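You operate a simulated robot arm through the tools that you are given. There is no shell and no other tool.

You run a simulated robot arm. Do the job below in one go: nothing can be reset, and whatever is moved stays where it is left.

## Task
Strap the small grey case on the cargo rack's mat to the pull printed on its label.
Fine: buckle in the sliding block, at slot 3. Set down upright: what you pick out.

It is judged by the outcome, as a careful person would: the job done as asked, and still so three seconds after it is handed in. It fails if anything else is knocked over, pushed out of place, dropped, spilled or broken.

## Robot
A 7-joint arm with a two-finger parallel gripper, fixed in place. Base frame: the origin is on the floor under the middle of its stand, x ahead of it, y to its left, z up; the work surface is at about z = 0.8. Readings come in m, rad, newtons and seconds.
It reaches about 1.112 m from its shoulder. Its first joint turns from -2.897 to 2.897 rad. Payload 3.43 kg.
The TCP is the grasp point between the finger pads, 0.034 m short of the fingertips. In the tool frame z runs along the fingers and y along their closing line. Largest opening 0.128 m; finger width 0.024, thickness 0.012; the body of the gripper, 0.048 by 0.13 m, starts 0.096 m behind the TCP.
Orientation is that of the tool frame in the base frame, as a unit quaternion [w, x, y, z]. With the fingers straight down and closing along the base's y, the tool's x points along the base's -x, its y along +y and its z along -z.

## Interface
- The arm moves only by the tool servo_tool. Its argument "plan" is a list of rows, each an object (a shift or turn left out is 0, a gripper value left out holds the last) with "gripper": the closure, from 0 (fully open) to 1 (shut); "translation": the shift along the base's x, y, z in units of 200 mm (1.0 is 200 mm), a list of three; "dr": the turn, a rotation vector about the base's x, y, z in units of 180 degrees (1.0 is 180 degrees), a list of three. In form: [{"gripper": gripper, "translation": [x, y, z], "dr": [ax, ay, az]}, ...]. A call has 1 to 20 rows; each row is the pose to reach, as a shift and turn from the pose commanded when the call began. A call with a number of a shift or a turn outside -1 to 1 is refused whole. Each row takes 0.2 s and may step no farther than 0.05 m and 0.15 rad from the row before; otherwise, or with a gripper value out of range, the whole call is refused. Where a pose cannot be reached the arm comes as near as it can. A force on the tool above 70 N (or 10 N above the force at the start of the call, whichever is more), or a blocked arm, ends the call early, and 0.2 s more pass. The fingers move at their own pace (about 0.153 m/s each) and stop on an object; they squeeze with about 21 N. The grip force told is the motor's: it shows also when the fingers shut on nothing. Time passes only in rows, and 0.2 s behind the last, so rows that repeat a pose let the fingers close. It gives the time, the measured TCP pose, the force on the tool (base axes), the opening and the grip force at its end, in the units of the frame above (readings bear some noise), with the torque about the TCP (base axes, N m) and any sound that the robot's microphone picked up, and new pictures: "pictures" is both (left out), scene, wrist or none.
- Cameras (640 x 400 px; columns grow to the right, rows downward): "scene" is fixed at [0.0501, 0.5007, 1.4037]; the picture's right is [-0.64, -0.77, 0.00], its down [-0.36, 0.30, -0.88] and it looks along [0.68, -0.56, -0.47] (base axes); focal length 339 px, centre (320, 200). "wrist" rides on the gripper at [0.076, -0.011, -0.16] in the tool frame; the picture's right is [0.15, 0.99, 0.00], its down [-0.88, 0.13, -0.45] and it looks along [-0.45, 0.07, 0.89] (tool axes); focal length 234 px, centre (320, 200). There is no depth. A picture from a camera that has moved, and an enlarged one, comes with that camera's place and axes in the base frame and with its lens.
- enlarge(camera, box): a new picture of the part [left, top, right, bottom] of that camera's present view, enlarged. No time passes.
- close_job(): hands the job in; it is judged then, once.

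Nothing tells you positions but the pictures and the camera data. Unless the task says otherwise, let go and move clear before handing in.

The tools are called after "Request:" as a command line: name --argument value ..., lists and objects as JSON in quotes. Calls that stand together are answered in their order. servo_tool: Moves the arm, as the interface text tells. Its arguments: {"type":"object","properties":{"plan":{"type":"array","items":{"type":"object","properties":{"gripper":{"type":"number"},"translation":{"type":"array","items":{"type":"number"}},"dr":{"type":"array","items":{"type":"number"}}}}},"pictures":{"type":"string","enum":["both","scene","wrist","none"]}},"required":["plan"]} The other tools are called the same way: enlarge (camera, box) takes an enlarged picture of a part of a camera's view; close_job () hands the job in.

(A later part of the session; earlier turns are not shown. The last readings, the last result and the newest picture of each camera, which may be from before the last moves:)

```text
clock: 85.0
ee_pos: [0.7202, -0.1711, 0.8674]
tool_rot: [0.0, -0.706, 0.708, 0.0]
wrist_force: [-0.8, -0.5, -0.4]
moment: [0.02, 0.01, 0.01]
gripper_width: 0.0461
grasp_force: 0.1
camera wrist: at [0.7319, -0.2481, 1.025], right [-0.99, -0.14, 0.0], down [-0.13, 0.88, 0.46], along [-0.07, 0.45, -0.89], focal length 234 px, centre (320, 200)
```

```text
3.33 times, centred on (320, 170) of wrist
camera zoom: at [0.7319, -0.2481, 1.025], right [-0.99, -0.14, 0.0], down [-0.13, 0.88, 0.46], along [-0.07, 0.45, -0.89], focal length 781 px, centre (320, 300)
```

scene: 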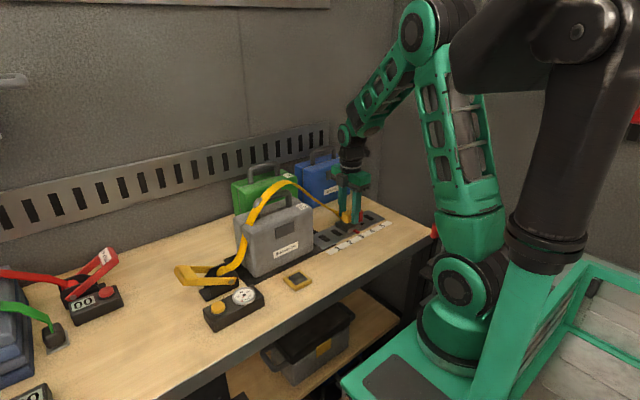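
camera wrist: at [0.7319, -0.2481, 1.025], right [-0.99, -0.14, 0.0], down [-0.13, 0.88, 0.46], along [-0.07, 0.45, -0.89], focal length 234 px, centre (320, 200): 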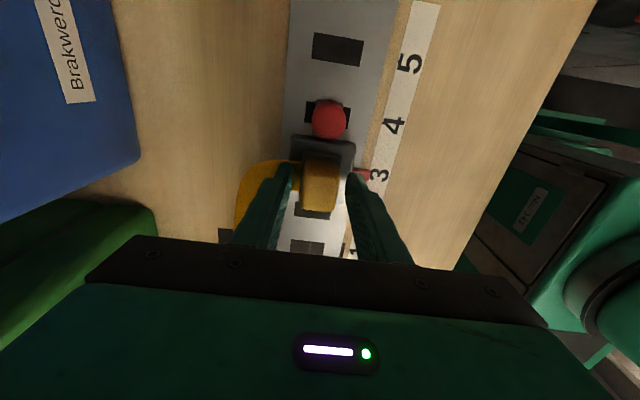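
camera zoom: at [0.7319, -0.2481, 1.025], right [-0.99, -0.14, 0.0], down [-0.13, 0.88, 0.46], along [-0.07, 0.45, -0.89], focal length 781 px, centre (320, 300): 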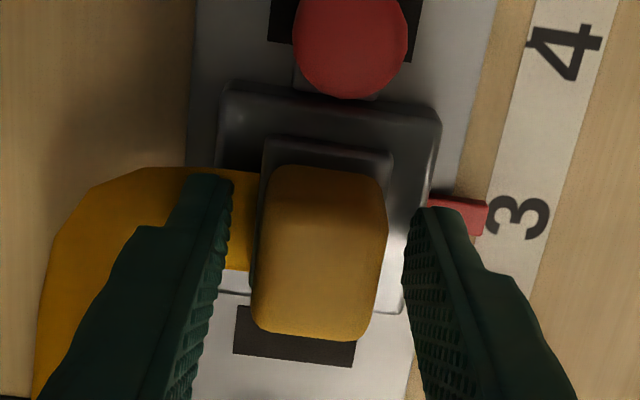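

The buckle sits centred on the block by itself. I'll rise clear, close the fingers, and press straight down on top of the head so all the force goes through the buckle.

Request:
servo_tool --plan '[{"translation": [0, 0, 0.05]}, {"translation": [0, 0, 0.12]}, {"translation": [0, 0, 0.2]}, {"translation": [0, 0, 0.25]}, {"translation": [0, 0, 0.25], "gripper": 1.0}, {"translation": [0, 0, 0.25], "gripper": 1.0}, {"translation": [0, 0, 0.25], "gripper": 1.0}]'

Request:
enlarge --camera "scene" --box '[310, 180, 400, 250]'

Request:
enlarge --camera "wrist" --box '[260, 90, 380, 210]'

```text
clock: 86.6
ee_pos: [0.7203, -0.1711, 0.9157]
tool_rot: [-0.001, -0.707, 0.707, 0.0]
wrist_force: [0.4, 0.0, -0.1]
moment: [0.01, -0.01, 0.01]
gripper_width: 0.0001
grasp_force: 20.9
camera wrist: at [0.7318, -0.2478, 1.0753], right [-0.99, -0.14, 0.0], down [-0.13, 0.88, 0.46], along [-0.07, 0.45, -0.89], focal length 234 px, centre (320, 200)
```

scene: 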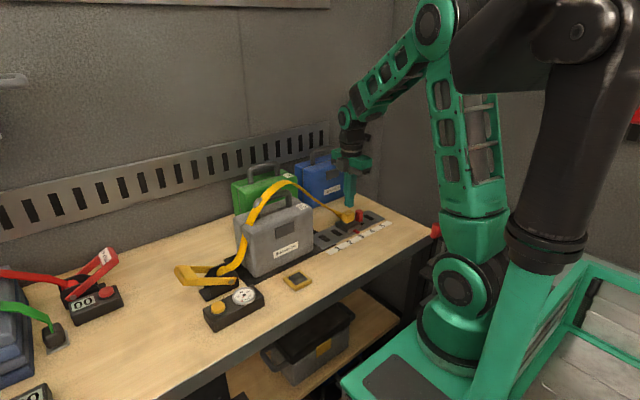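
wrist: 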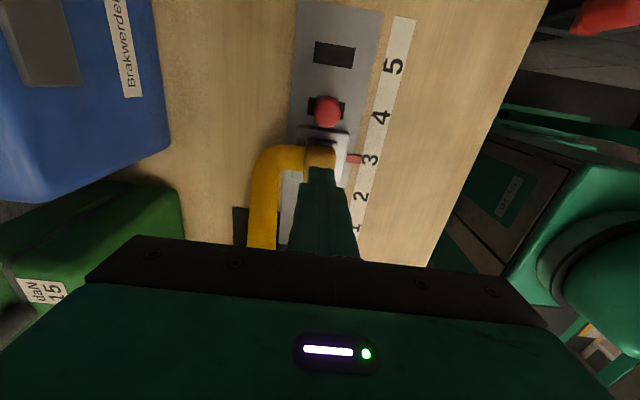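

```text
5.71 times, centred on (355, 215) of scene
camera zoom: at [0.0501, 0.5007, 1.4037], right [-0.64, -0.77, 0.0], down [-0.36, 0.3, -0.88], along [0.68, -0.56, -0.47], focal length 1938 px, centre (120, 114)
```

zoom: 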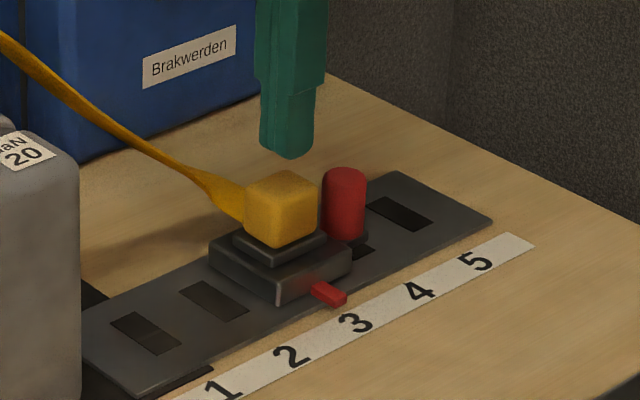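

```text
3.33 times, centred on (320, 150) of wrist
camera zoom: at [0.7318, -0.2478, 1.0753], right [-0.99, -0.14, 0.0], down [-0.13, 0.88, 0.46], along [-0.07, 0.45, -0.89], focal length 781 px, centre (320, 367)
```

zoom: 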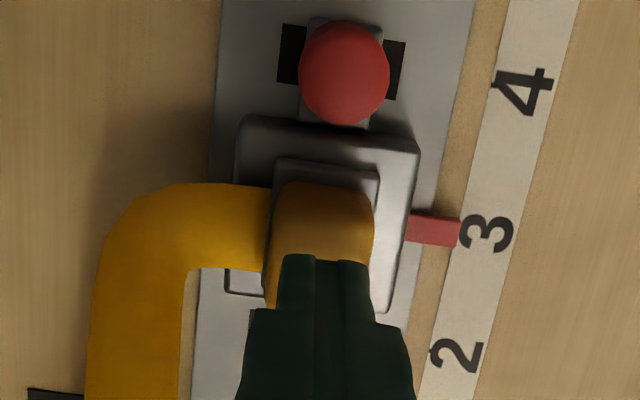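

Request:
servo_tool --plan '[{"translation": [0, 0, -0.02]}, {"translation": [0, 0, -0.04]}, {"translation": [0, 0, -0.06]}, {"translation": [0, 0, -0.08]}, {"translation": [0, 0, -0.1]}, {"translation": [0, 0, -0.11]}, {"translation": [0, 0, -0.11]}]' --pictures "none"

Request:
servo_tool --plan '[{"translation": [0, 0, -0.005]}, {"translation": [0, 0, -0.01]}, {"translation": [0, 0, -0.01]}]' --pictures "none"

```text
clock: 88.2
ee_pos: [0.7193, -0.1714, 0.8963]
tool_rot: [0.002, -0.706, 0.708, -0.002]
wrist_force: [-2.2, 0.0, 43.4]
moment: [0.02, 0.14, 0.02]
gripper_width: 0.0
grasp_force: 20.8
heard: snap
```

```text
clock: 88.8
ee_pos: [0.7112, -0.1715, 0.9036]
tool_rot: [0.006, -0.707, 0.708, -0.007]
wrist_force: [1.4, 0.4, -1.9]
moment: [0.02, 0.07, 0.01]
gripper_width: 0.0
grasp_force: 20.9
stopped in row 2: the force on the tool passed its limit at 74 N (the readings are from after the stop); the commanded pose is now the measured one
```

A snap came at 43 N, and then my follow-up step tripped the limit. I'll see whether the buckle is seated.

Request:
servo_tool --plan '[{"translation": [0.02, 0, 0.05], "dr": [0.001, 0.005, 0]}, {"translation": [0.045, 0, 0.15], "dr": [0.001, 0.005, 0]}, {"translation": [0.045, 0, 0.25], "dr": [0.001, 0.005, 0]}, {"translation": [0.045, 0, 0.25], "dr": [0.001, 0.005, 0]}, {"translation": [0.045, 0, 0.25], "dr": [0.001, 0.005, 0]}]'

Request:
enlarge --camera "scene" --box '[310, 180, 400, 250]'

Request:
enlarge --camera "wrist" --box '[260, 80, 380, 200]'

Request:
enlarge --camera "scene" --box '[200, 150, 400, 310]'

```text
clock: 90.0
ee_pos: [0.72, -0.1708, 0.9536]
tool_rot: [-0.002, 0.707, -0.707, 0.001]
wrist_force: [-0.5, 0.5, -0.4]
moment: [-0.05, 0.01, 0.02]
gripper_width: 0.0
grasp_force: 21.0
camera wrist: at [0.7312, -0.2487, 1.1123], right [-0.99, -0.14, 0.0], down [-0.13, 0.88, 0.46], along [-0.06, 0.45, -0.89], focal length 234 px, centre (320, 200)
```

scene: 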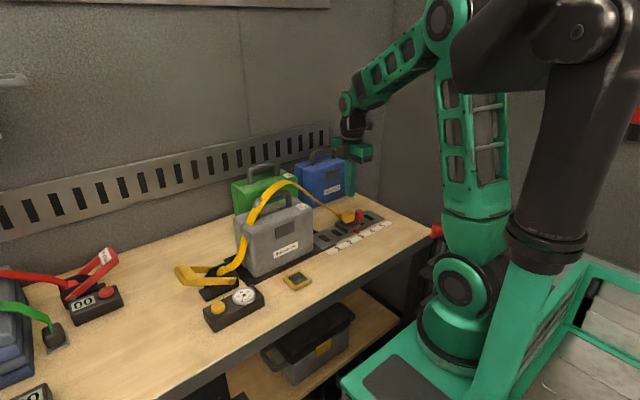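
wrist: 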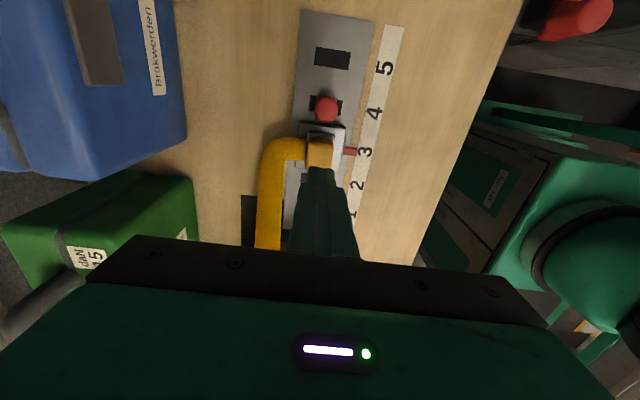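

```text
5.71 times, centred on (355, 215) of scene
camera zoom: at [0.0501, 0.5007, 1.4037], right [-0.64, -0.77, 0.0], down [-0.36, 0.3, -0.88], along [0.68, -0.56, -0.47], focal length 1938 px, centre (120, 114)
```

zoom: 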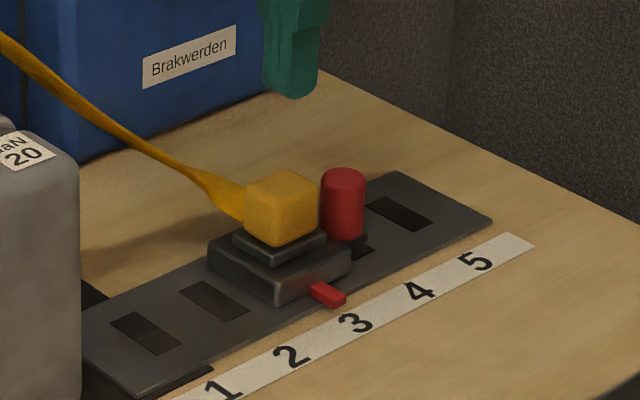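

```text
3.33 times, centred on (320, 140) of wrist
camera zoom: at [0.7312, -0.2487, 1.1123], right [-0.99, -0.14, 0.0], down [-0.13, 0.88, 0.46], along [-0.06, 0.45, -0.89], focal length 781 px, centre (320, 400)
```

zoom: 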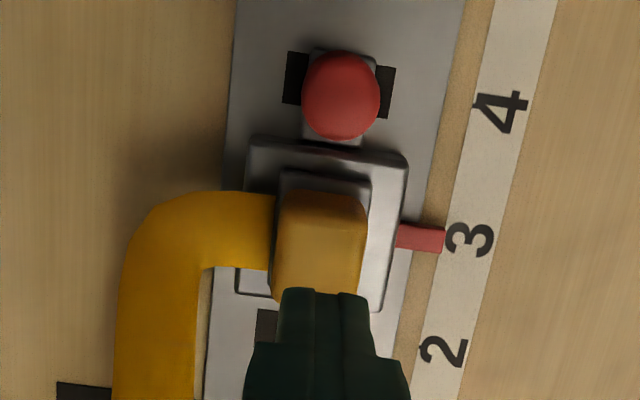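

```text
2.50 times, centred on (300, 230) of scene
camera zoom: at [0.0501, 0.5007, 1.4037], right [-0.64, -0.77, 0.0], down [-0.36, 0.3, -0.88], along [0.68, -0.56, -0.47], focal length 848 px, centre (370, 125)
```

zoom: 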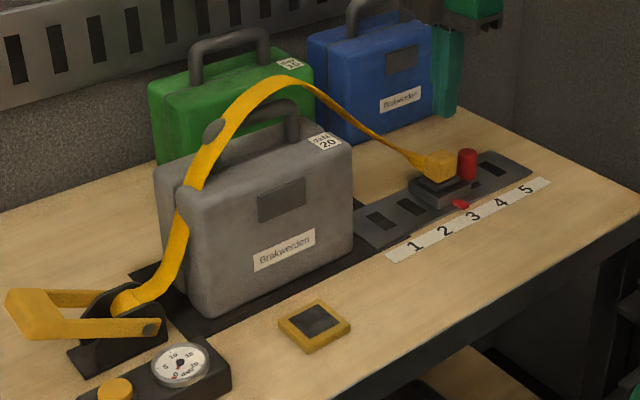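

The buckle sits squarely on the block after the snap. Next comes the ratchet. I'll rise, turn the gripper back so it closes along y, and travel over the case towards the ratchet handle near (0.725, 0.35).

Request:
servo_tool --plan '[{"translation": [0, 0, 0.17]}, {"translation": [0, 0, 0.34]}, {"translation": [0, 0, 0.51]}, {"translation": [0, 0, 0.68]}, {"translation": [0, 0.08, 0.68], "dr": [0, 0, -0.042]}, {"translation": [0, 0.16, 0.68], "dr": [0, 0, -0.084]}, {"translation": [0, 0.24, 0.68], "dr": [0, 0, -0.126]}, {"translation": [0, 0.32, 0.68], "dr": [0, 0, -0.168]}, {"translation": [0, 0.4, 0.68], "dr": [0, 0, -0.21]}, {"translation": [0, 0.48, 0.68], "dr": [0, 0, -0.252]}, {"translation": [0, 0.56, 0.68], "dr": [0, 0, -0.294]}, {"translation": [0, 0.64, 0.68], "dr": [0, 0, -0.336]}, {"translation": [0, 0.72, 0.68], "dr": [0, 0, -0.378]}, {"translation": [0, 0.8, 0.68], "dr": [0, 0, -0.42]}, {"translation": [0, 0.88, 0.68], "dr": [0, 0, -0.462]}, {"translation": [0, 0.96, 0.68], "dr": [0, 0, -0.5]}]' --pictures "none"

Request:
servo_tool --plan '[{"translation": [0, 0.2, 0]}, {"translation": [0, 0.4, 0]}, {"translation": [0, 0.6, 0]}, {"translation": [0, 0.8, 0]}, {"translation": [0, 1.0, 0]}]' --pictures "none"

Request:
servo_tool --plan '[{"translation": [-0.1, 0.2, 0]}, {"translation": [-0.2, 0.4, -0.05]}, {"translation": [-0.25, 0.6, -0.1]}, {"translation": [-0.3, 0.8, -0.1]}, {"translation": [-0.3, 0.8, -0.1]}, {"translation": [-0.3, 0.8, -0.1]}]'

```text
clock: 93.4
ee_pos: [0.72, 0.0209, 1.0891]
tool_rot: [0.001, 0.002, 1.0, -0.002]
wrist_force: [0.2, 0.8, 0.2]
moment: [0.02, -0.01, 0.02]
gripper_width: 0.0002
grasp_force: 20.8
```

```text
clock: 94.6
ee_pos: [0.719, 0.2208, 1.0916]
tool_rot: [0.001, 0.002, 1.0, -0.001]
wrist_force: [0.5, 0.0, 0.0]
moment: [0.03, 0.02, 0.03]
gripper_width: 0.0
grasp_force: 21.2
```

```text
clock: 96.0
ee_pos: [0.6608, 0.3797, 1.0689]
tool_rot: [0.001, 0.001, 1.0, -0.002]
wrist_force: [0.4, -0.3, -0.8]
moment: [0.01, -0.03, 0.0]
gripper_width: 0.0002
grasp_force: 20.9
camera wrist: at [0.5845, 0.3682, 1.2285], right [-0.14, 0.99, 0.0], down [0.88, 0.13, 0.46], along [0.45, 0.06, -0.89], focal length 234 px, centre (320, 200)
```

scene: 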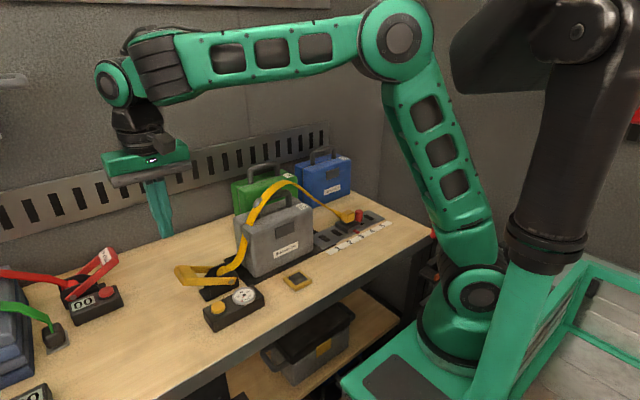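
wrist: 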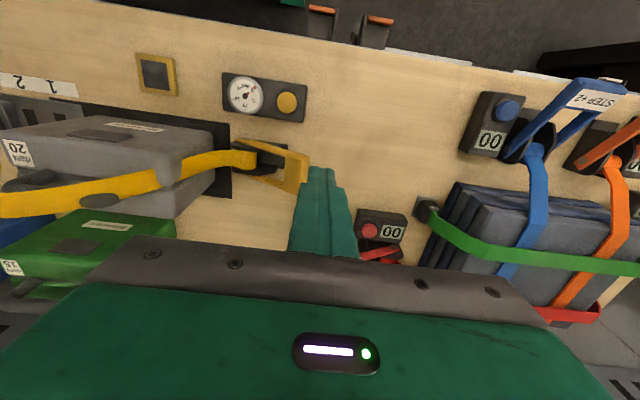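

Request:
enlarge --camera "wrist" --box '[210, 60, 330, 210]'

Request:
enlarge --camera "wrist" --box '[220, 120, 320, 200]'

Request:
enlarge --camera "scene" --box '[165, 250, 255, 310]'

Request:
enlarge --camera "scene" --box '[310, 180, 400, 250]'

```text
2.67 times, centred on (270, 135) of wrist
camera zoom: at [0.5845, 0.3682, 1.2285], right [-0.14, 0.99, 0.0], down [0.88, 0.13, 0.46], along [0.45, 0.06, -0.89], focal length 624 px, centre (453, 373)
```

zoom: 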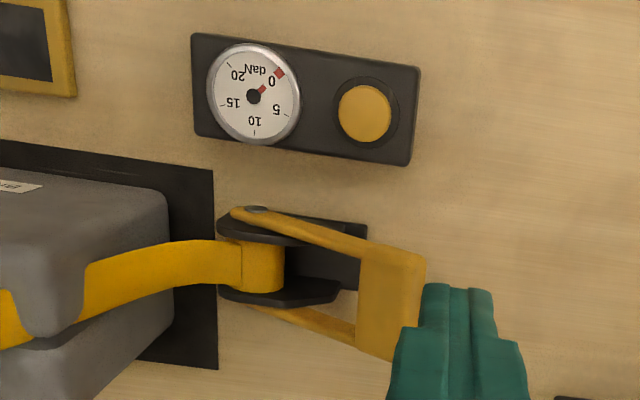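

```text
5.00 times, centred on (270, 160) of wrist
camera zoom: at [0.5845, 0.3682, 1.2285], right [-0.14, 0.99, 0.0], down [0.88, 0.13, 0.46], along [0.45, 0.06, -0.89], focal length 1171 px, centre (570, 400)
```

zoom: 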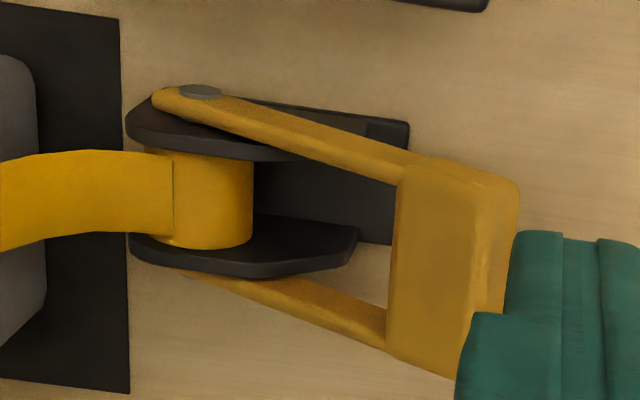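

```text
6.67 times, centred on (210, 280) of scene
camera zoom: at [0.0501, 0.5007, 1.4037], right [-0.64, -0.77, 0.0], down [-0.36, 0.3, -0.88], along [0.68, -0.56, -0.47], focal length 2260 px, centre (1053, -333)
```

zoom: 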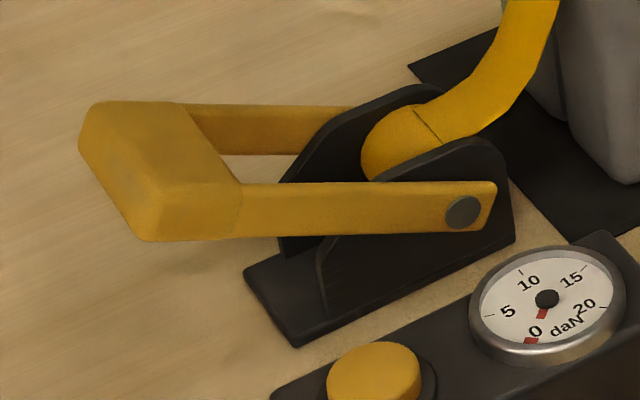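

```text
5.71 times, centred on (355, 215) of scene
camera zoom: at [0.0501, 0.5007, 1.4037], right [-0.64, -0.77, 0.0], down [-0.36, 0.3, -0.88], along [0.68, -0.56, -0.47], focal length 1938 px, centre (120, 114)
```

zoom: 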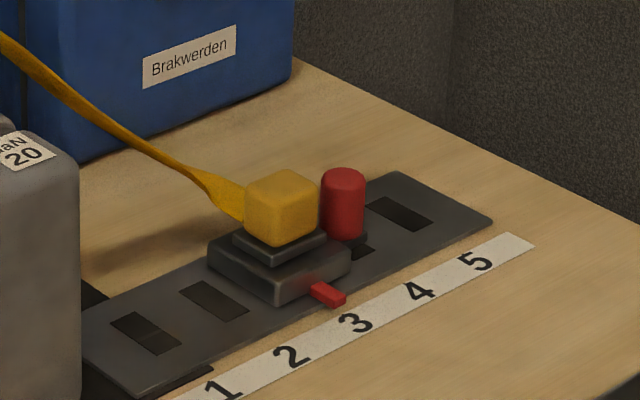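

The crossbar of the ratchet handle is near (0.7215, 0.348, 0.877), with about 0.10 m radius around a pivot at (0.72, 0.26, 0.83). I'll bring the closed fingers down on its outer (+y) side so I can push it up and over.

Request:
servo_tool --plan '[{"translation": [0.1, 0.05, -0.1]}, {"translation": [0.2, 0.1, -0.2]}, {"translation": [0.31, 0.14, -0.3]}, {"translation": [0.31, 0.14, -0.45]}, {"translation": [0.31, 0.14, -0.6]}, {"translation": [0.31, 0.14, -0.75]}, {"translation": [0.31, 0.14, -0.85]}, {"translation": [0.31, 0.14, -0.935]}, {"translation": [0.31, 0.14, -0.935]}, {"translation": [0.31, 0.14, -0.935]}]'

Request:
enlarge --camera "scene" --box '[150, 220, 270, 310]'

Request:
enlarge --camera "wrist" --box '[180, 60, 360, 240]'

```text
clock: 98.2
ee_pos: [0.7219, 0.41, 0.8839]
tool_rot: [0.001, 0.001, 1.0, -0.002]
wrist_force: [0.2, -0.8, 0.1]
moment: [0.02, 0.02, 0.01]
gripper_width: 0.0001
grasp_force: 21.3
camera wrist: at [0.6462, 0.3971, 1.0419], right [-0.14, 0.99, 0.0], down [0.88, 0.13, 0.46], along [0.45, 0.06, -0.89], focal length 234 px, centre (320, 200)
```

scene: 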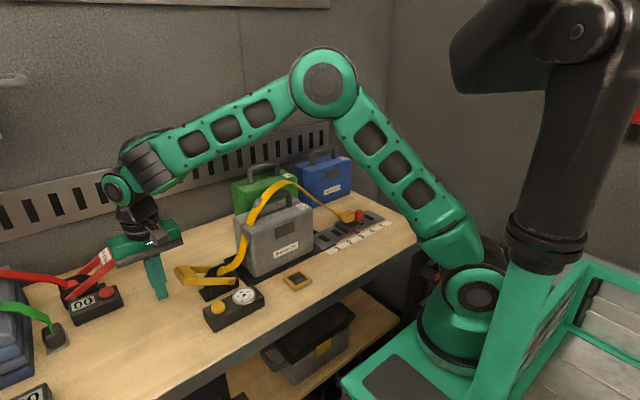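
wrist: 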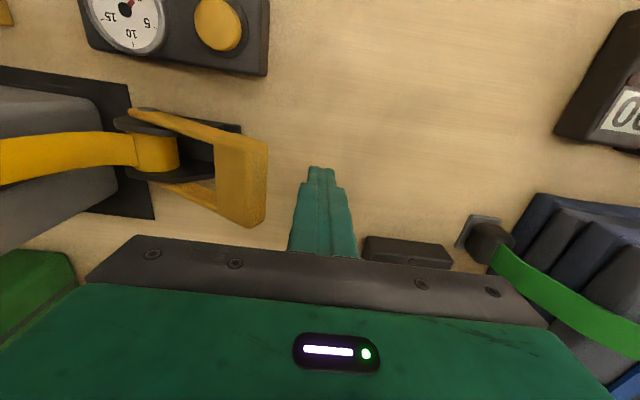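

```text
4.44 times, centred on (210, 265) of scene
camera zoom: at [0.0501, 0.5007, 1.4037], right [-0.64, -0.77, 0.0], down [-0.36, 0.3, -0.88], along [0.68, -0.56, -0.47], focal length 1507 px, centre (809, -89)
```

zoom: 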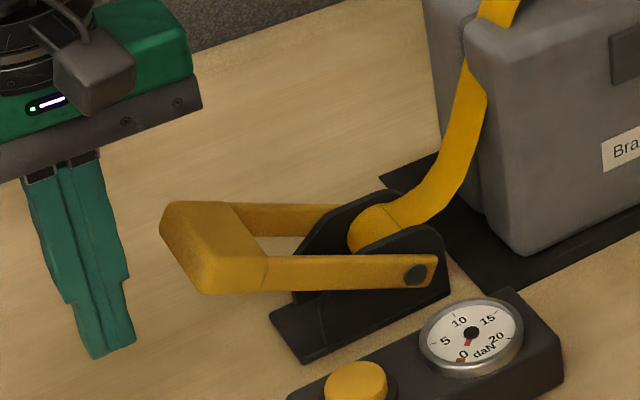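

```text
2.22 times, centred on (270, 150) of wrist
camera zoom: at [0.6462, 0.3971, 1.0419], right [-0.14, 0.99, 0.0], down [0.88, 0.13, 0.46], along [0.45, 0.06, -0.89], focal length 520 px, centre (431, 311)
```

zoom: 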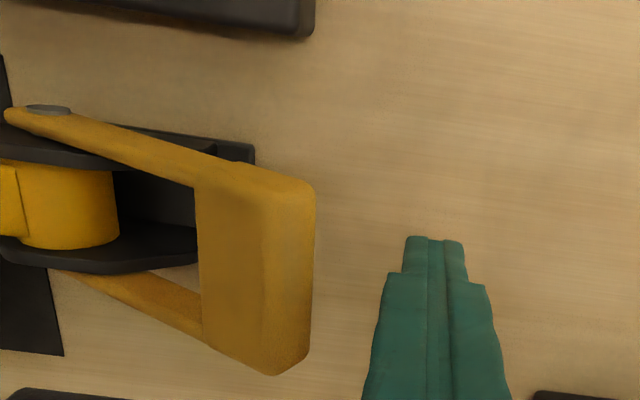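

The fingers are just outside the crossbar. I'll push slowly toward −y and watch the handle lift.

Request:
servo_tool --plan '[{"translation": [0, -0.05, -0.02]}, {"translation": [0, -0.1, -0.02]}, {"translation": [0, -0.14, -0.02]}, {"translation": [0, -0.18, -0.02]}, {"translation": [0, -0.22, -0.02]}, {"translation": [0, -0.26, -0.02]}, {"translation": [0, -0.3, -0.02]}, {"translation": [0, -0.34, -0.02]}, {"translation": [0, -0.34, -0.02]}]'

Request:
enlarge --camera "scene" --box '[150, 220, 270, 310]'

```text
clock: 99.3
ee_pos: [0.705, 0.3829, 0.8923]
tool_rot: [0.011, -0.01, 1.0, 0.007]
wrist_force: [-10.1, 13.0, 4.6]
moment: [0.06, 0.24, -0.22]
gripper_width: 0.0
grasp_force: 21.1
stopped in row 5: the force on the tool passed its limit at 79 N (the readings are from after the stop); the commanded pose is now the measured one
camera wrist: at [0.6274, 0.3654, 1.0497], right [-0.17, 0.99, 0.01], down [0.87, 0.14, 0.48], along [0.47, 0.09, -0.88], focal length 234 px, centre (320, 200)
```

scene: 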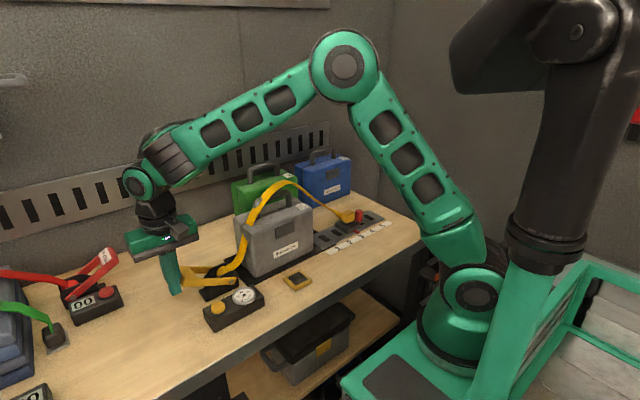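
wrist: 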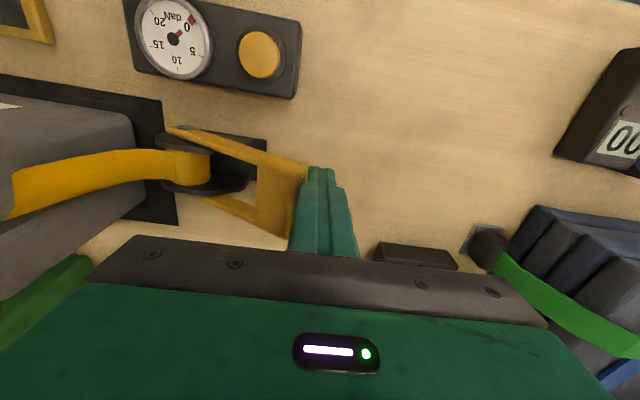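

```text
4.44 times, centred on (210, 265) of scene
camera zoom: at [0.0501, 0.5007, 1.4037], right [-0.64, -0.77, 0.0], down [-0.36, 0.3, -0.88], along [0.68, -0.56, -0.47], focal length 1507 px, centre (809, -89)
```

zoom: 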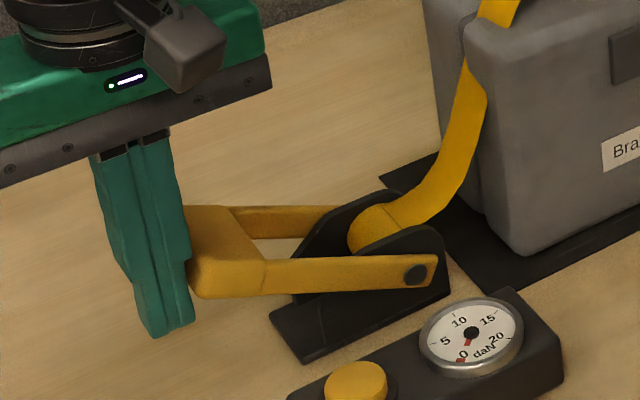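

The straight push jams, because friction on the finger stops the bar from sliding up. I'll back away, straighten, and plan to tilt the gripper so the fingers cage the crossbar and follow its arc.

Request:
servo_tool --plan '[{"translation": [0.02, 0.1, 0.0]}, {"translation": [0.04, 0.2, 0.1], "dr": [-0.002, 0.003, -0.003]}, {"translation": [0.08, 0.25, 0.3], "dr": [-0.0045, 0.007, -0.0064]}, {"translation": [0.08, 0.3, 0.5], "dr": [-0.0045, 0.007, -0.0064]}, {"translation": [0.08, 0.35, 0.65], "dr": [-0.0045, 0.007, -0.0064], "gripper": 0.6}, {"translation": [0.08, 0.35, 0.65], "dr": [-0.0045, 0.007, -0.0064], "gripper": 0.6}, {"translation": [0.08, 0.35, 0.65], "dr": [-0.0045, 0.007, -0.0064], "gripper": 0.6}]'

Request:
enlarge --camera "scene" --box '[150, 220, 270, 310]'

Request:
enlarge --camera "scene" --box '[0, 200, 200, 400]'

```text
clock: 100.9
ee_pos: [0.7246, 0.448, 1.0206]
tool_rot: [0.0, 0.003, 1.0, 0.0]
wrist_force: [0.9, -0.9, 0.3]
moment: [0.0, 0.0, 0.02]
gripper_width: 0.0513
grasp_force: 0.0
camera wrist: at [0.6502, 0.4362, 1.1803], right [-0.14, 0.99, 0.0], down [0.88, 0.13, 0.46], along [0.45, 0.06, -0.89], focal length 234 px, centre (320, 200)
```

scene: 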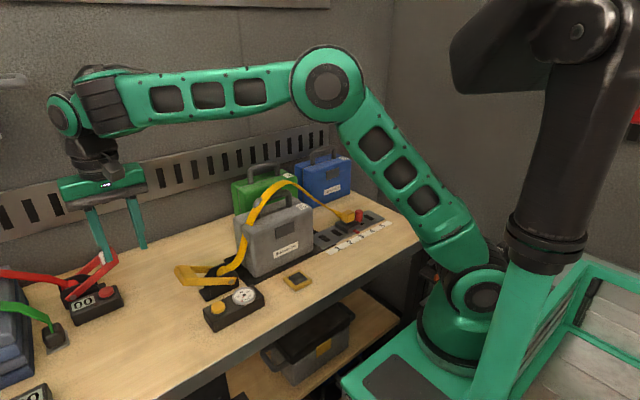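
wrist: 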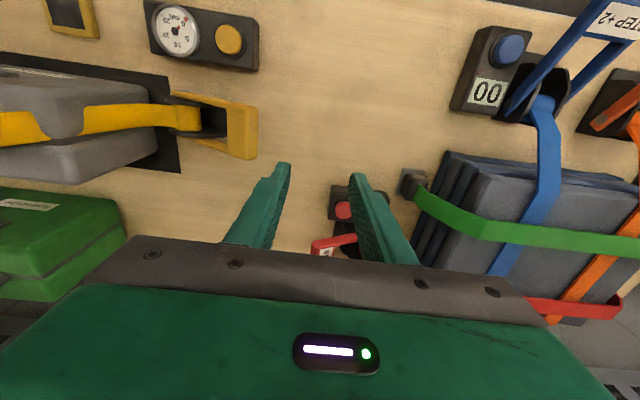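

```text
4.44 times, centred on (210, 265) of scene
camera zoom: at [0.0501, 0.5007, 1.4037], right [-0.64, -0.77, 0.0], down [-0.36, 0.3, -0.88], along [0.68, -0.56, -0.47], focal length 1507 px, centre (809, -89)
```

zoom: 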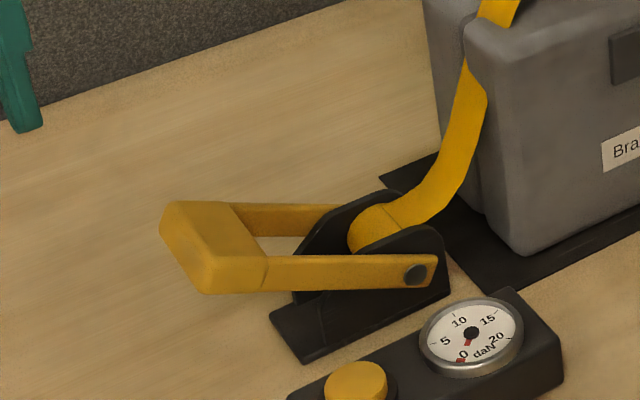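

```text
2.00 times, centred on (100, 300) of scene
camera zoom: at [0.0501, 0.5007, 1.4037], right [-0.64, -0.77, 0.0], down [-0.36, 0.3, -0.88], along [0.68, -0.56, -0.47], focal length 678 px, centre (760, 0)
```

zoom: 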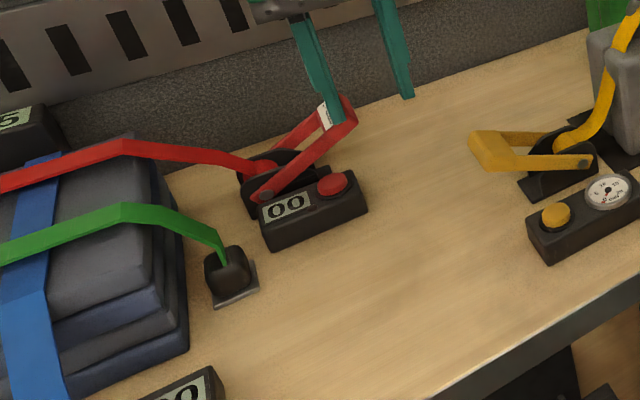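

The handle is unmoved, and there is clear space around it. I'll tilt the gripper about the x-axis so the hand leans toward +y and the fingers point down toward the ratchet pivot.

Request:
servo_tool --plan '[{"translation": [-0.01, 0, 0.02], "dr": [-0.0437, 0, 0]}, {"translation": [-0.015, 0, 0.04], "dr": [-0.0873, 0, 0]}, {"translation": [-0.015, 0, 0.05], "dr": [-0.131, 0, 0]}, {"translation": [-0.015, 0, 0.05], "dr": [-0.1746, 0, 0]}, {"translation": [-0.015, 0, 0.05], "dr": [-0.2183, 0, 0]}, {"translation": [-0.015, 0, 0.05], "dr": [-0.262, 0, 0]}, {"translation": [-0.015, 0, 0.05], "dr": [-0.3056, 0, 0]}, {"translation": [-0.015, 0, 0.05], "dr": [-0.3056, 0, 0]}, {"translation": [-0.015, 0, 0.05], "dr": [-0.3056, 0, 0]}]'

```text
clock: 101.9
ee_pos: [0.7138, 0.4515, 1.0422]
tool_rot: [0.016, 0.004, 0.969, -0.245]
wrist_force: [1.4, -0.2, -1.3]
moment: [-0.03, 0.09, -0.05]
gripper_width: 0.0512
grasp_force: 0.0
stopped in row 4: the force on the tool passed its limit at 237 N (the readings are from after the stop); the commanded pose is now the measured one
camera wrist: at [0.6336, 0.5177, 1.1845], right [-0.13, 0.87, -0.48], down [0.87, 0.33, 0.37], along [0.48, -0.37, -0.8], focal length 234 px, centre (320, 200)
```

scene: 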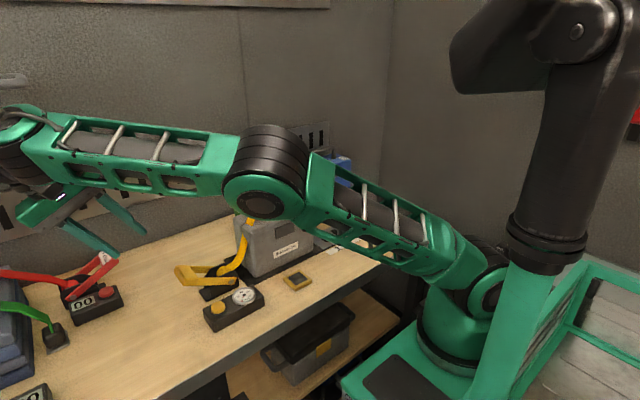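
wrist: 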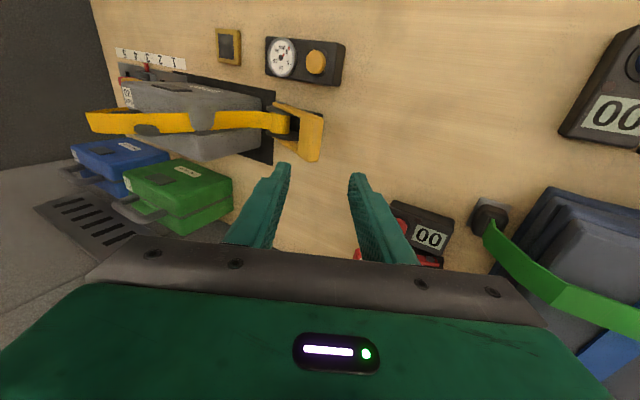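

The arm's elbow swung to a different configuration and the force spike stopped the call. I need to check that nothing was disturbed.

Request:
enlarge --camera "scene" --box '[0, 90, 160, 240]'

Request:
enlarge --camera "scene" --box '[150, 200, 350, 320]'

Request:
enlarge --camera "wrist" --box '[40, 20, 360, 240]'

Request:
enlarge --camera "scene" --box '[0, 200, 200, 400]'

```text
2.67 times, centred on (80, 165) of scene
camera zoom: at [0.0501, 0.5007, 1.4037], right [-0.64, -0.77, 0.0], down [-0.36, 0.3, -0.88], along [0.68, -0.56, -0.47], focal length 904 px, centre (960, 293)
```

zoom: 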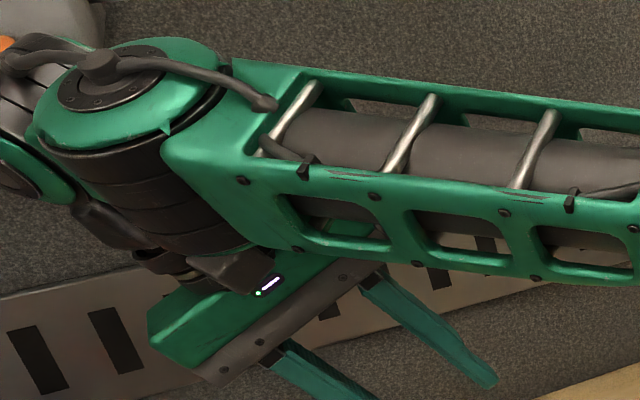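

```text
3.20 times, centred on (250, 260) of scene
camera zoom: at [0.0501, 0.5007, 1.4037], right [-0.64, -0.77, 0.0], down [-0.36, 0.3, -0.88], along [0.68, -0.56, -0.47], focal length 1085 px, centre (544, 8)
```

zoom: 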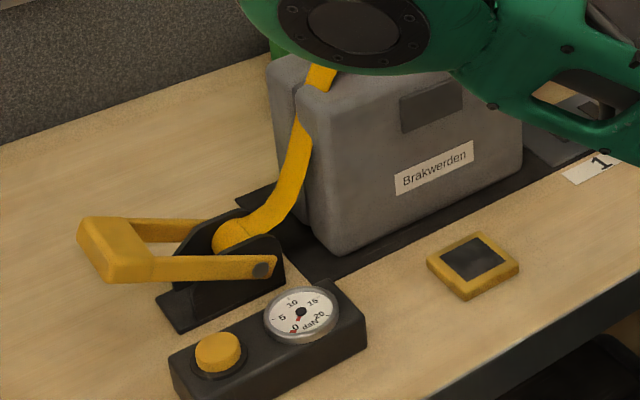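

```text
1.82 times, centred on (200, 130) of wrist
camera zoom: at [0.6336, 0.5177, 1.1845], right [-0.13, 0.87, -0.48], down [0.87, 0.33, 0.37], along [0.48, -0.37, -0.8], focal length 426 px, centre (538, 327)
```

zoom: 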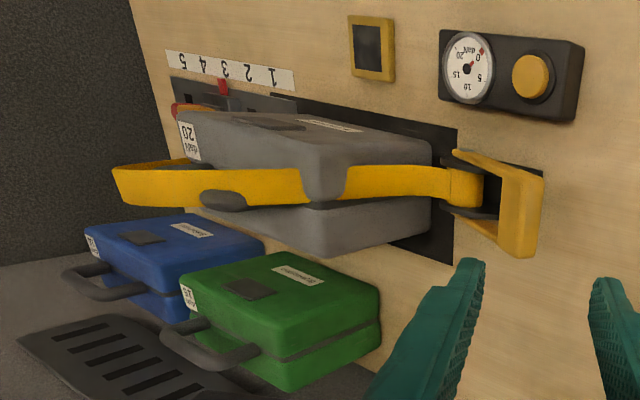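

```text
2.00 times, centred on (100, 300) of scene
camera zoom: at [0.0501, 0.5007, 1.4037], right [-0.64, -0.77, 0.0], down [-0.36, 0.3, -0.88], along [0.68, -0.56, -0.47], focal length 678 px, centre (760, 0)
```

zoom: 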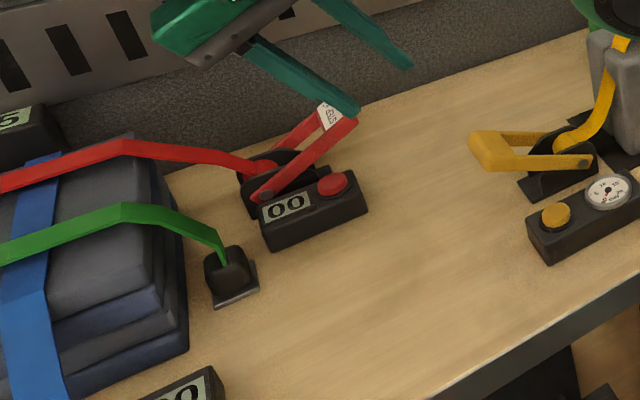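

Nothing was disturbed. Leaning the hand that way forces the elbow to flip, so I'll return slowly to a vertical tool. Instead I'll grip the crossbar across y from above and follow the arc upward.

Request:
servo_tool --plan '[{"dr": [0.0158, 0.001, 0.0003]}, {"dr": [0.0315, 0.0021, 0.0005]}, {"dr": [0.0473, 0.0031, 0.0008]}, {"dr": [0.063, 0.0041, 0.001]}, {"dr": [0.0788, 0.0052, 0.0013]}, {"dr": [0.0946, 0.0062, 0.0016]}, {"dr": [0.1103, 0.0072, 0.0018]}, {"dr": [0.1261, 0.0082, 0.0021]}, {"dr": [0.1418, 0.0093, 0.0023]}, {"dr": [0.1576, 0.0103, 0.0026]}, {"dr": [0.1576, 0.0103, 0.0026]}, {"dr": [0.1576, 0.0103, 0.0026]}]'

```text
clock: 104.5
ee_pos: [0.7142, 0.4507, 1.0404]
tool_rot: [0.0, 0.001, 1.0, -0.001]
wrist_force: [-0.1, 0.0, 0.1]
moment: [0.02, -0.01, 0.01]
gripper_width: 0.0511
grasp_force: 0.0
camera wrist: at [0.6387, 0.44, 1.1993], right [-0.14, 0.99, 0.0], down [0.88, 0.13, 0.46], along [0.45, 0.06, -0.89], focal length 234 px, centre (320, 200)
```

scene: 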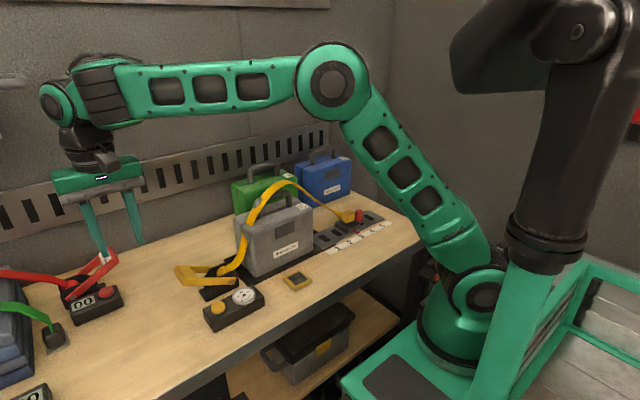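
wrist: 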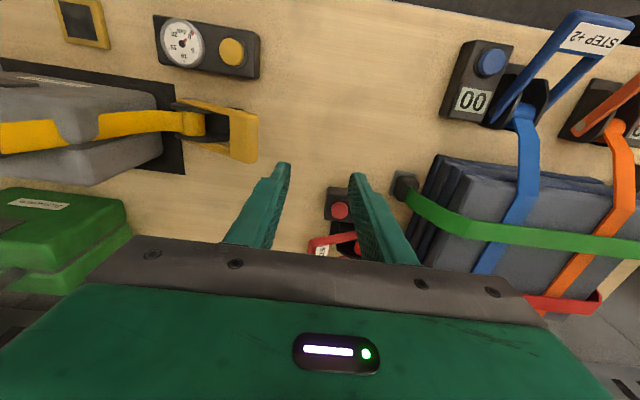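

The arm is back to its normal posture. Moving above the crossbar with the fingers 5 cm apart to check alignment.

Request:
servo_tool --plan '[{"translation": [0.02, -0.15, 0]}, {"translation": [0.0385, -0.3, -0.05]}, {"translation": [0.0385, -0.45, -0.15]}, {"translation": [0.0385, -0.5175, -0.28]}, {"translation": [0.0385, -0.5175, -0.38]}, {"translation": [0.0385, -0.5175, -0.426]}, {"translation": [0.0385, -0.5175, -0.426]}, {"translation": [0.0385, -0.5175, -0.426]}]'

Request:
enlarge --camera "wrist" --box '[230, 120, 410, 260]'

Request:
enlarge --camera "scene" --box '[150, 200, 270, 310]'

```text
clock: 106.3
ee_pos: [0.7217, 0.3483, 0.9553]
tool_rot: [0.0, 0.001, 1.0, -0.001]
wrist_force: [1.3, 0.2, 0.3]
moment: [0.03, 0.0, -0.02]
gripper_width: 0.0514
grasp_force: 0.1
camera wrist: at [0.6467, 0.337, 1.1134], right [-0.14, 0.99, 0.0], down [0.88, 0.13, 0.46], along [0.45, 0.06, -0.89], focal length 234 px, centre (320, 200)
```

scene: 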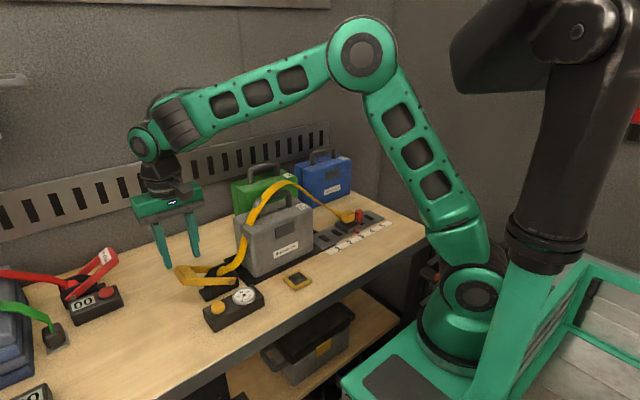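
wrist: 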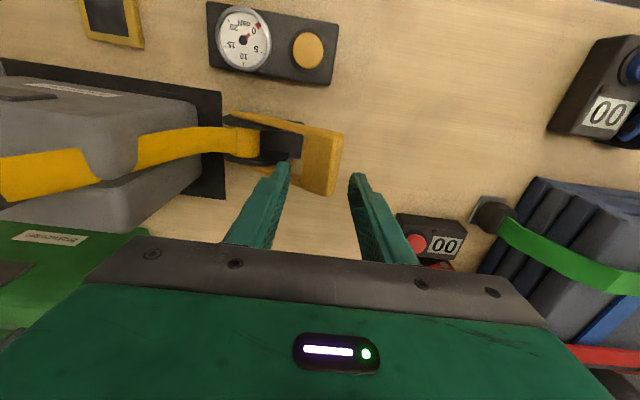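

```text
2.86 times, centred on (320, 190) of wrist
camera zoom: at [0.6467, 0.337, 1.1134], right [-0.14, 0.99, 0.0], down [0.88, 0.13, 0.46], along [0.45, 0.06, -0.89], focal length 669 px, centre (320, 229)
```

zoom: 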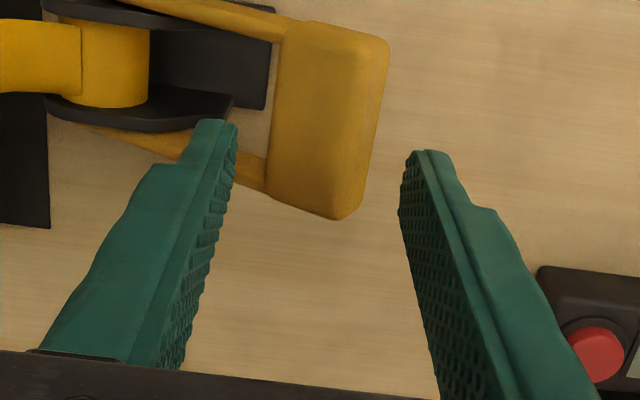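

```text
3.64 times, centred on (210, 255) of scene
camera zoom: at [0.0501, 0.5007, 1.4037], right [-0.64, -0.77, 0.0], down [-0.36, 0.3, -0.88], along [0.68, -0.56, -0.47], focal length 1233 px, centre (720, 0)
```

zoom: 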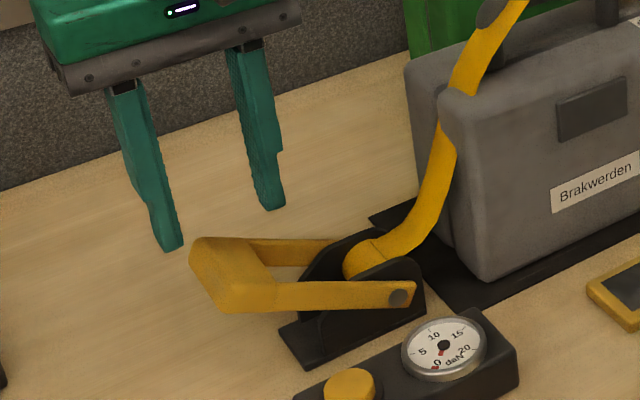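

The crossbar spans y≈0.330–0.366 and sits centred between the fingers. I'll narrow the opening to about 46 mm, descend around it and grip.

Request:
servo_tool --plan '[{"translation": [0, 0, 0], "gripper": 0.64}, {"translation": [0, 0, -0.08], "gripper": 0.64}, {"translation": [0, 0, -0.16]}, {"translation": [0, 0, -0.24]}, {"translation": [0, 0, -0.29]}, {"translation": [0, 0, -0.33]}, {"translation": [0, 0, -0.33]}]'

Request:
enlarge --camera "wrist" --box '[230, 110, 410, 250]'

Request:
enlarge --camera "scene" --box '[150, 200, 270, 310]'

```text
clock: 107.9
ee_pos: [0.7216, 0.3487, 0.8877]
tool_rot: [0.0, 0.0, 1.0, 0.0]
wrist_force: [0.6, -0.1, -0.5]
moment: [0.01, 0.0, -0.01]
gripper_width: 0.0462
grasp_force: 0.0
camera wrist: at [0.6467, 0.3371, 1.0477], right [-0.14, 0.99, 0.0], down [0.88, 0.13, 0.46], along [0.45, 0.06, -0.89], focal length 234 px, centre (320, 200)
```

scene: 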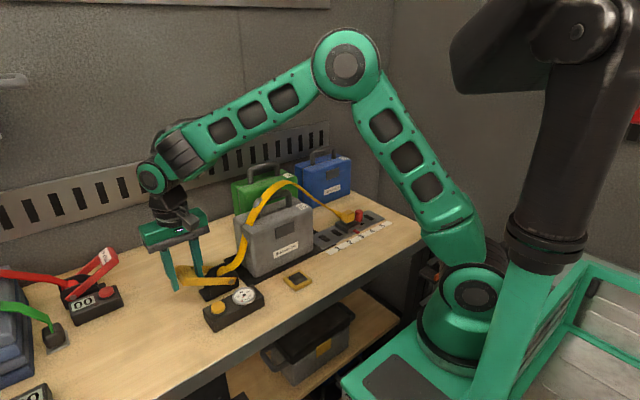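
wrist: 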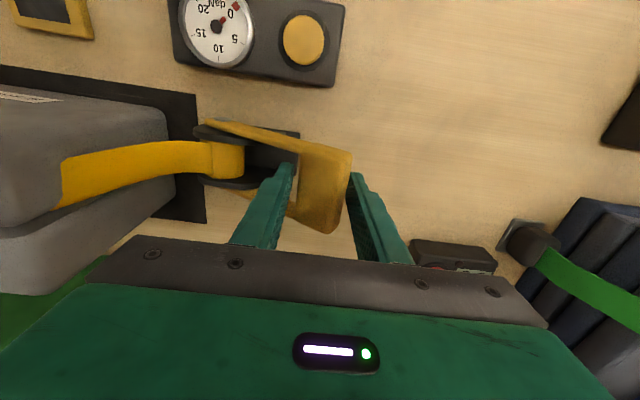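

```text
2.86 times, centred on (320, 180) of wrist
camera zoom: at [0.6467, 0.3371, 1.0477], right [-0.14, 0.99, 0.0], down [0.88, 0.13, 0.46], along [0.45, 0.06, -0.89], focal length 669 px, centre (320, 257)
```

zoom: 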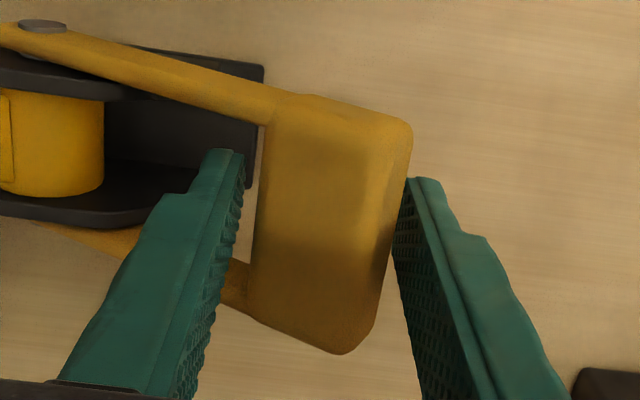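

```text
3.64 times, centred on (210, 255) of scene
camera zoom: at [0.0501, 0.5007, 1.4037], right [-0.64, -0.77, 0.0], down [-0.36, 0.3, -0.88], along [0.68, -0.56, -0.47], focal length 1233 px, centre (720, 0)
```

zoom: 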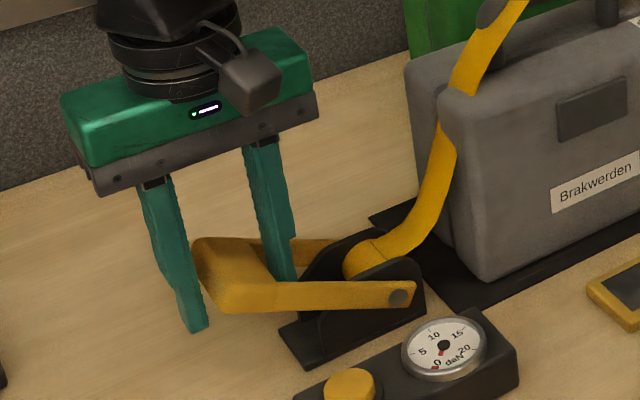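

The fingers straddle the crossbar with one inside the U. Closing on it.

Request:
servo_tool --plan '[{"gripper": 1.0}, {"gripper": 1.0}, {"gripper": 1.0}]'

Request:
enlarge --camera "scene" --box '[150, 200, 270, 310]'

```text
clock: 108.7
ee_pos: [0.721, 0.3494, 0.8877]
tool_rot: [0.0, 0.0, 1.0, -0.001]
wrist_force: [1.2, 10.9, -2.8]
moment: [0.4, -0.1, 0.09]
gripper_width: 0.0414
grasp_force: 45.4
camera wrist: at [0.6467, 0.3378, 1.0478], right [-0.15, 0.99, 0.0], down [0.88, 0.13, 0.46], along [0.45, 0.06, -0.89], focal length 234 px, centre (320, 200)
```

scene: 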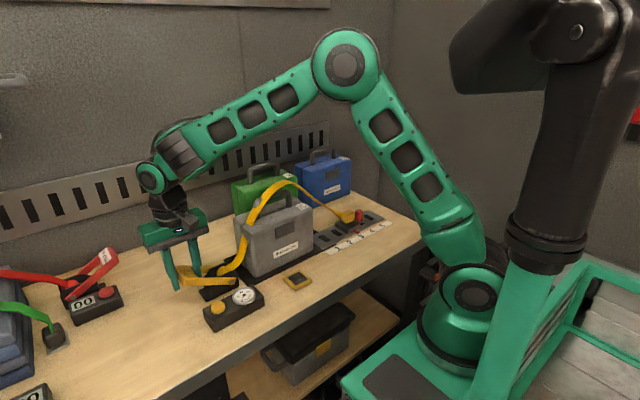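
wrist: 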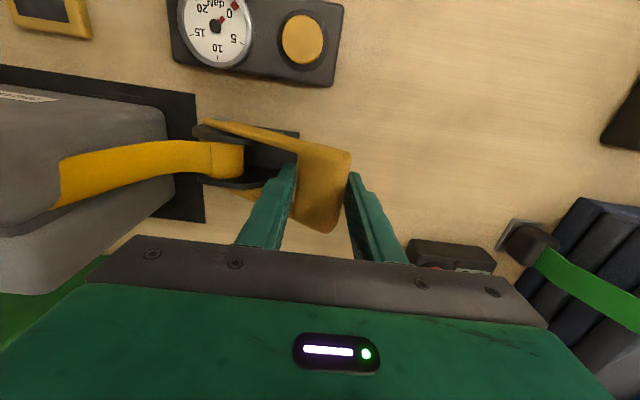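

```text
3.64 times, centred on (210, 255) of scene
camera zoom: at [0.0501, 0.5007, 1.4037], right [-0.64, -0.77, 0.0], down [-0.36, 0.3, -0.88], along [0.68, -0.56, -0.47], focal length 1233 px, centre (720, 0)
```

zoom: 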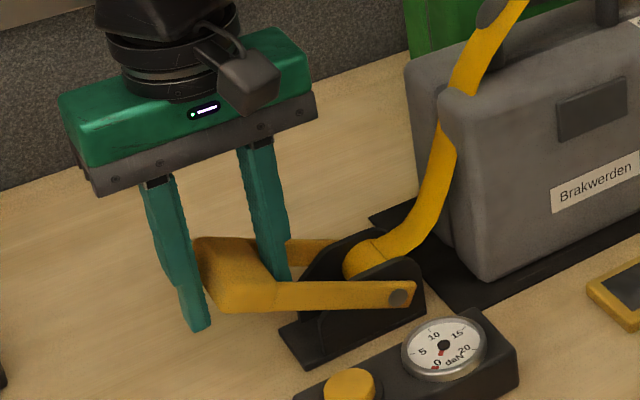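

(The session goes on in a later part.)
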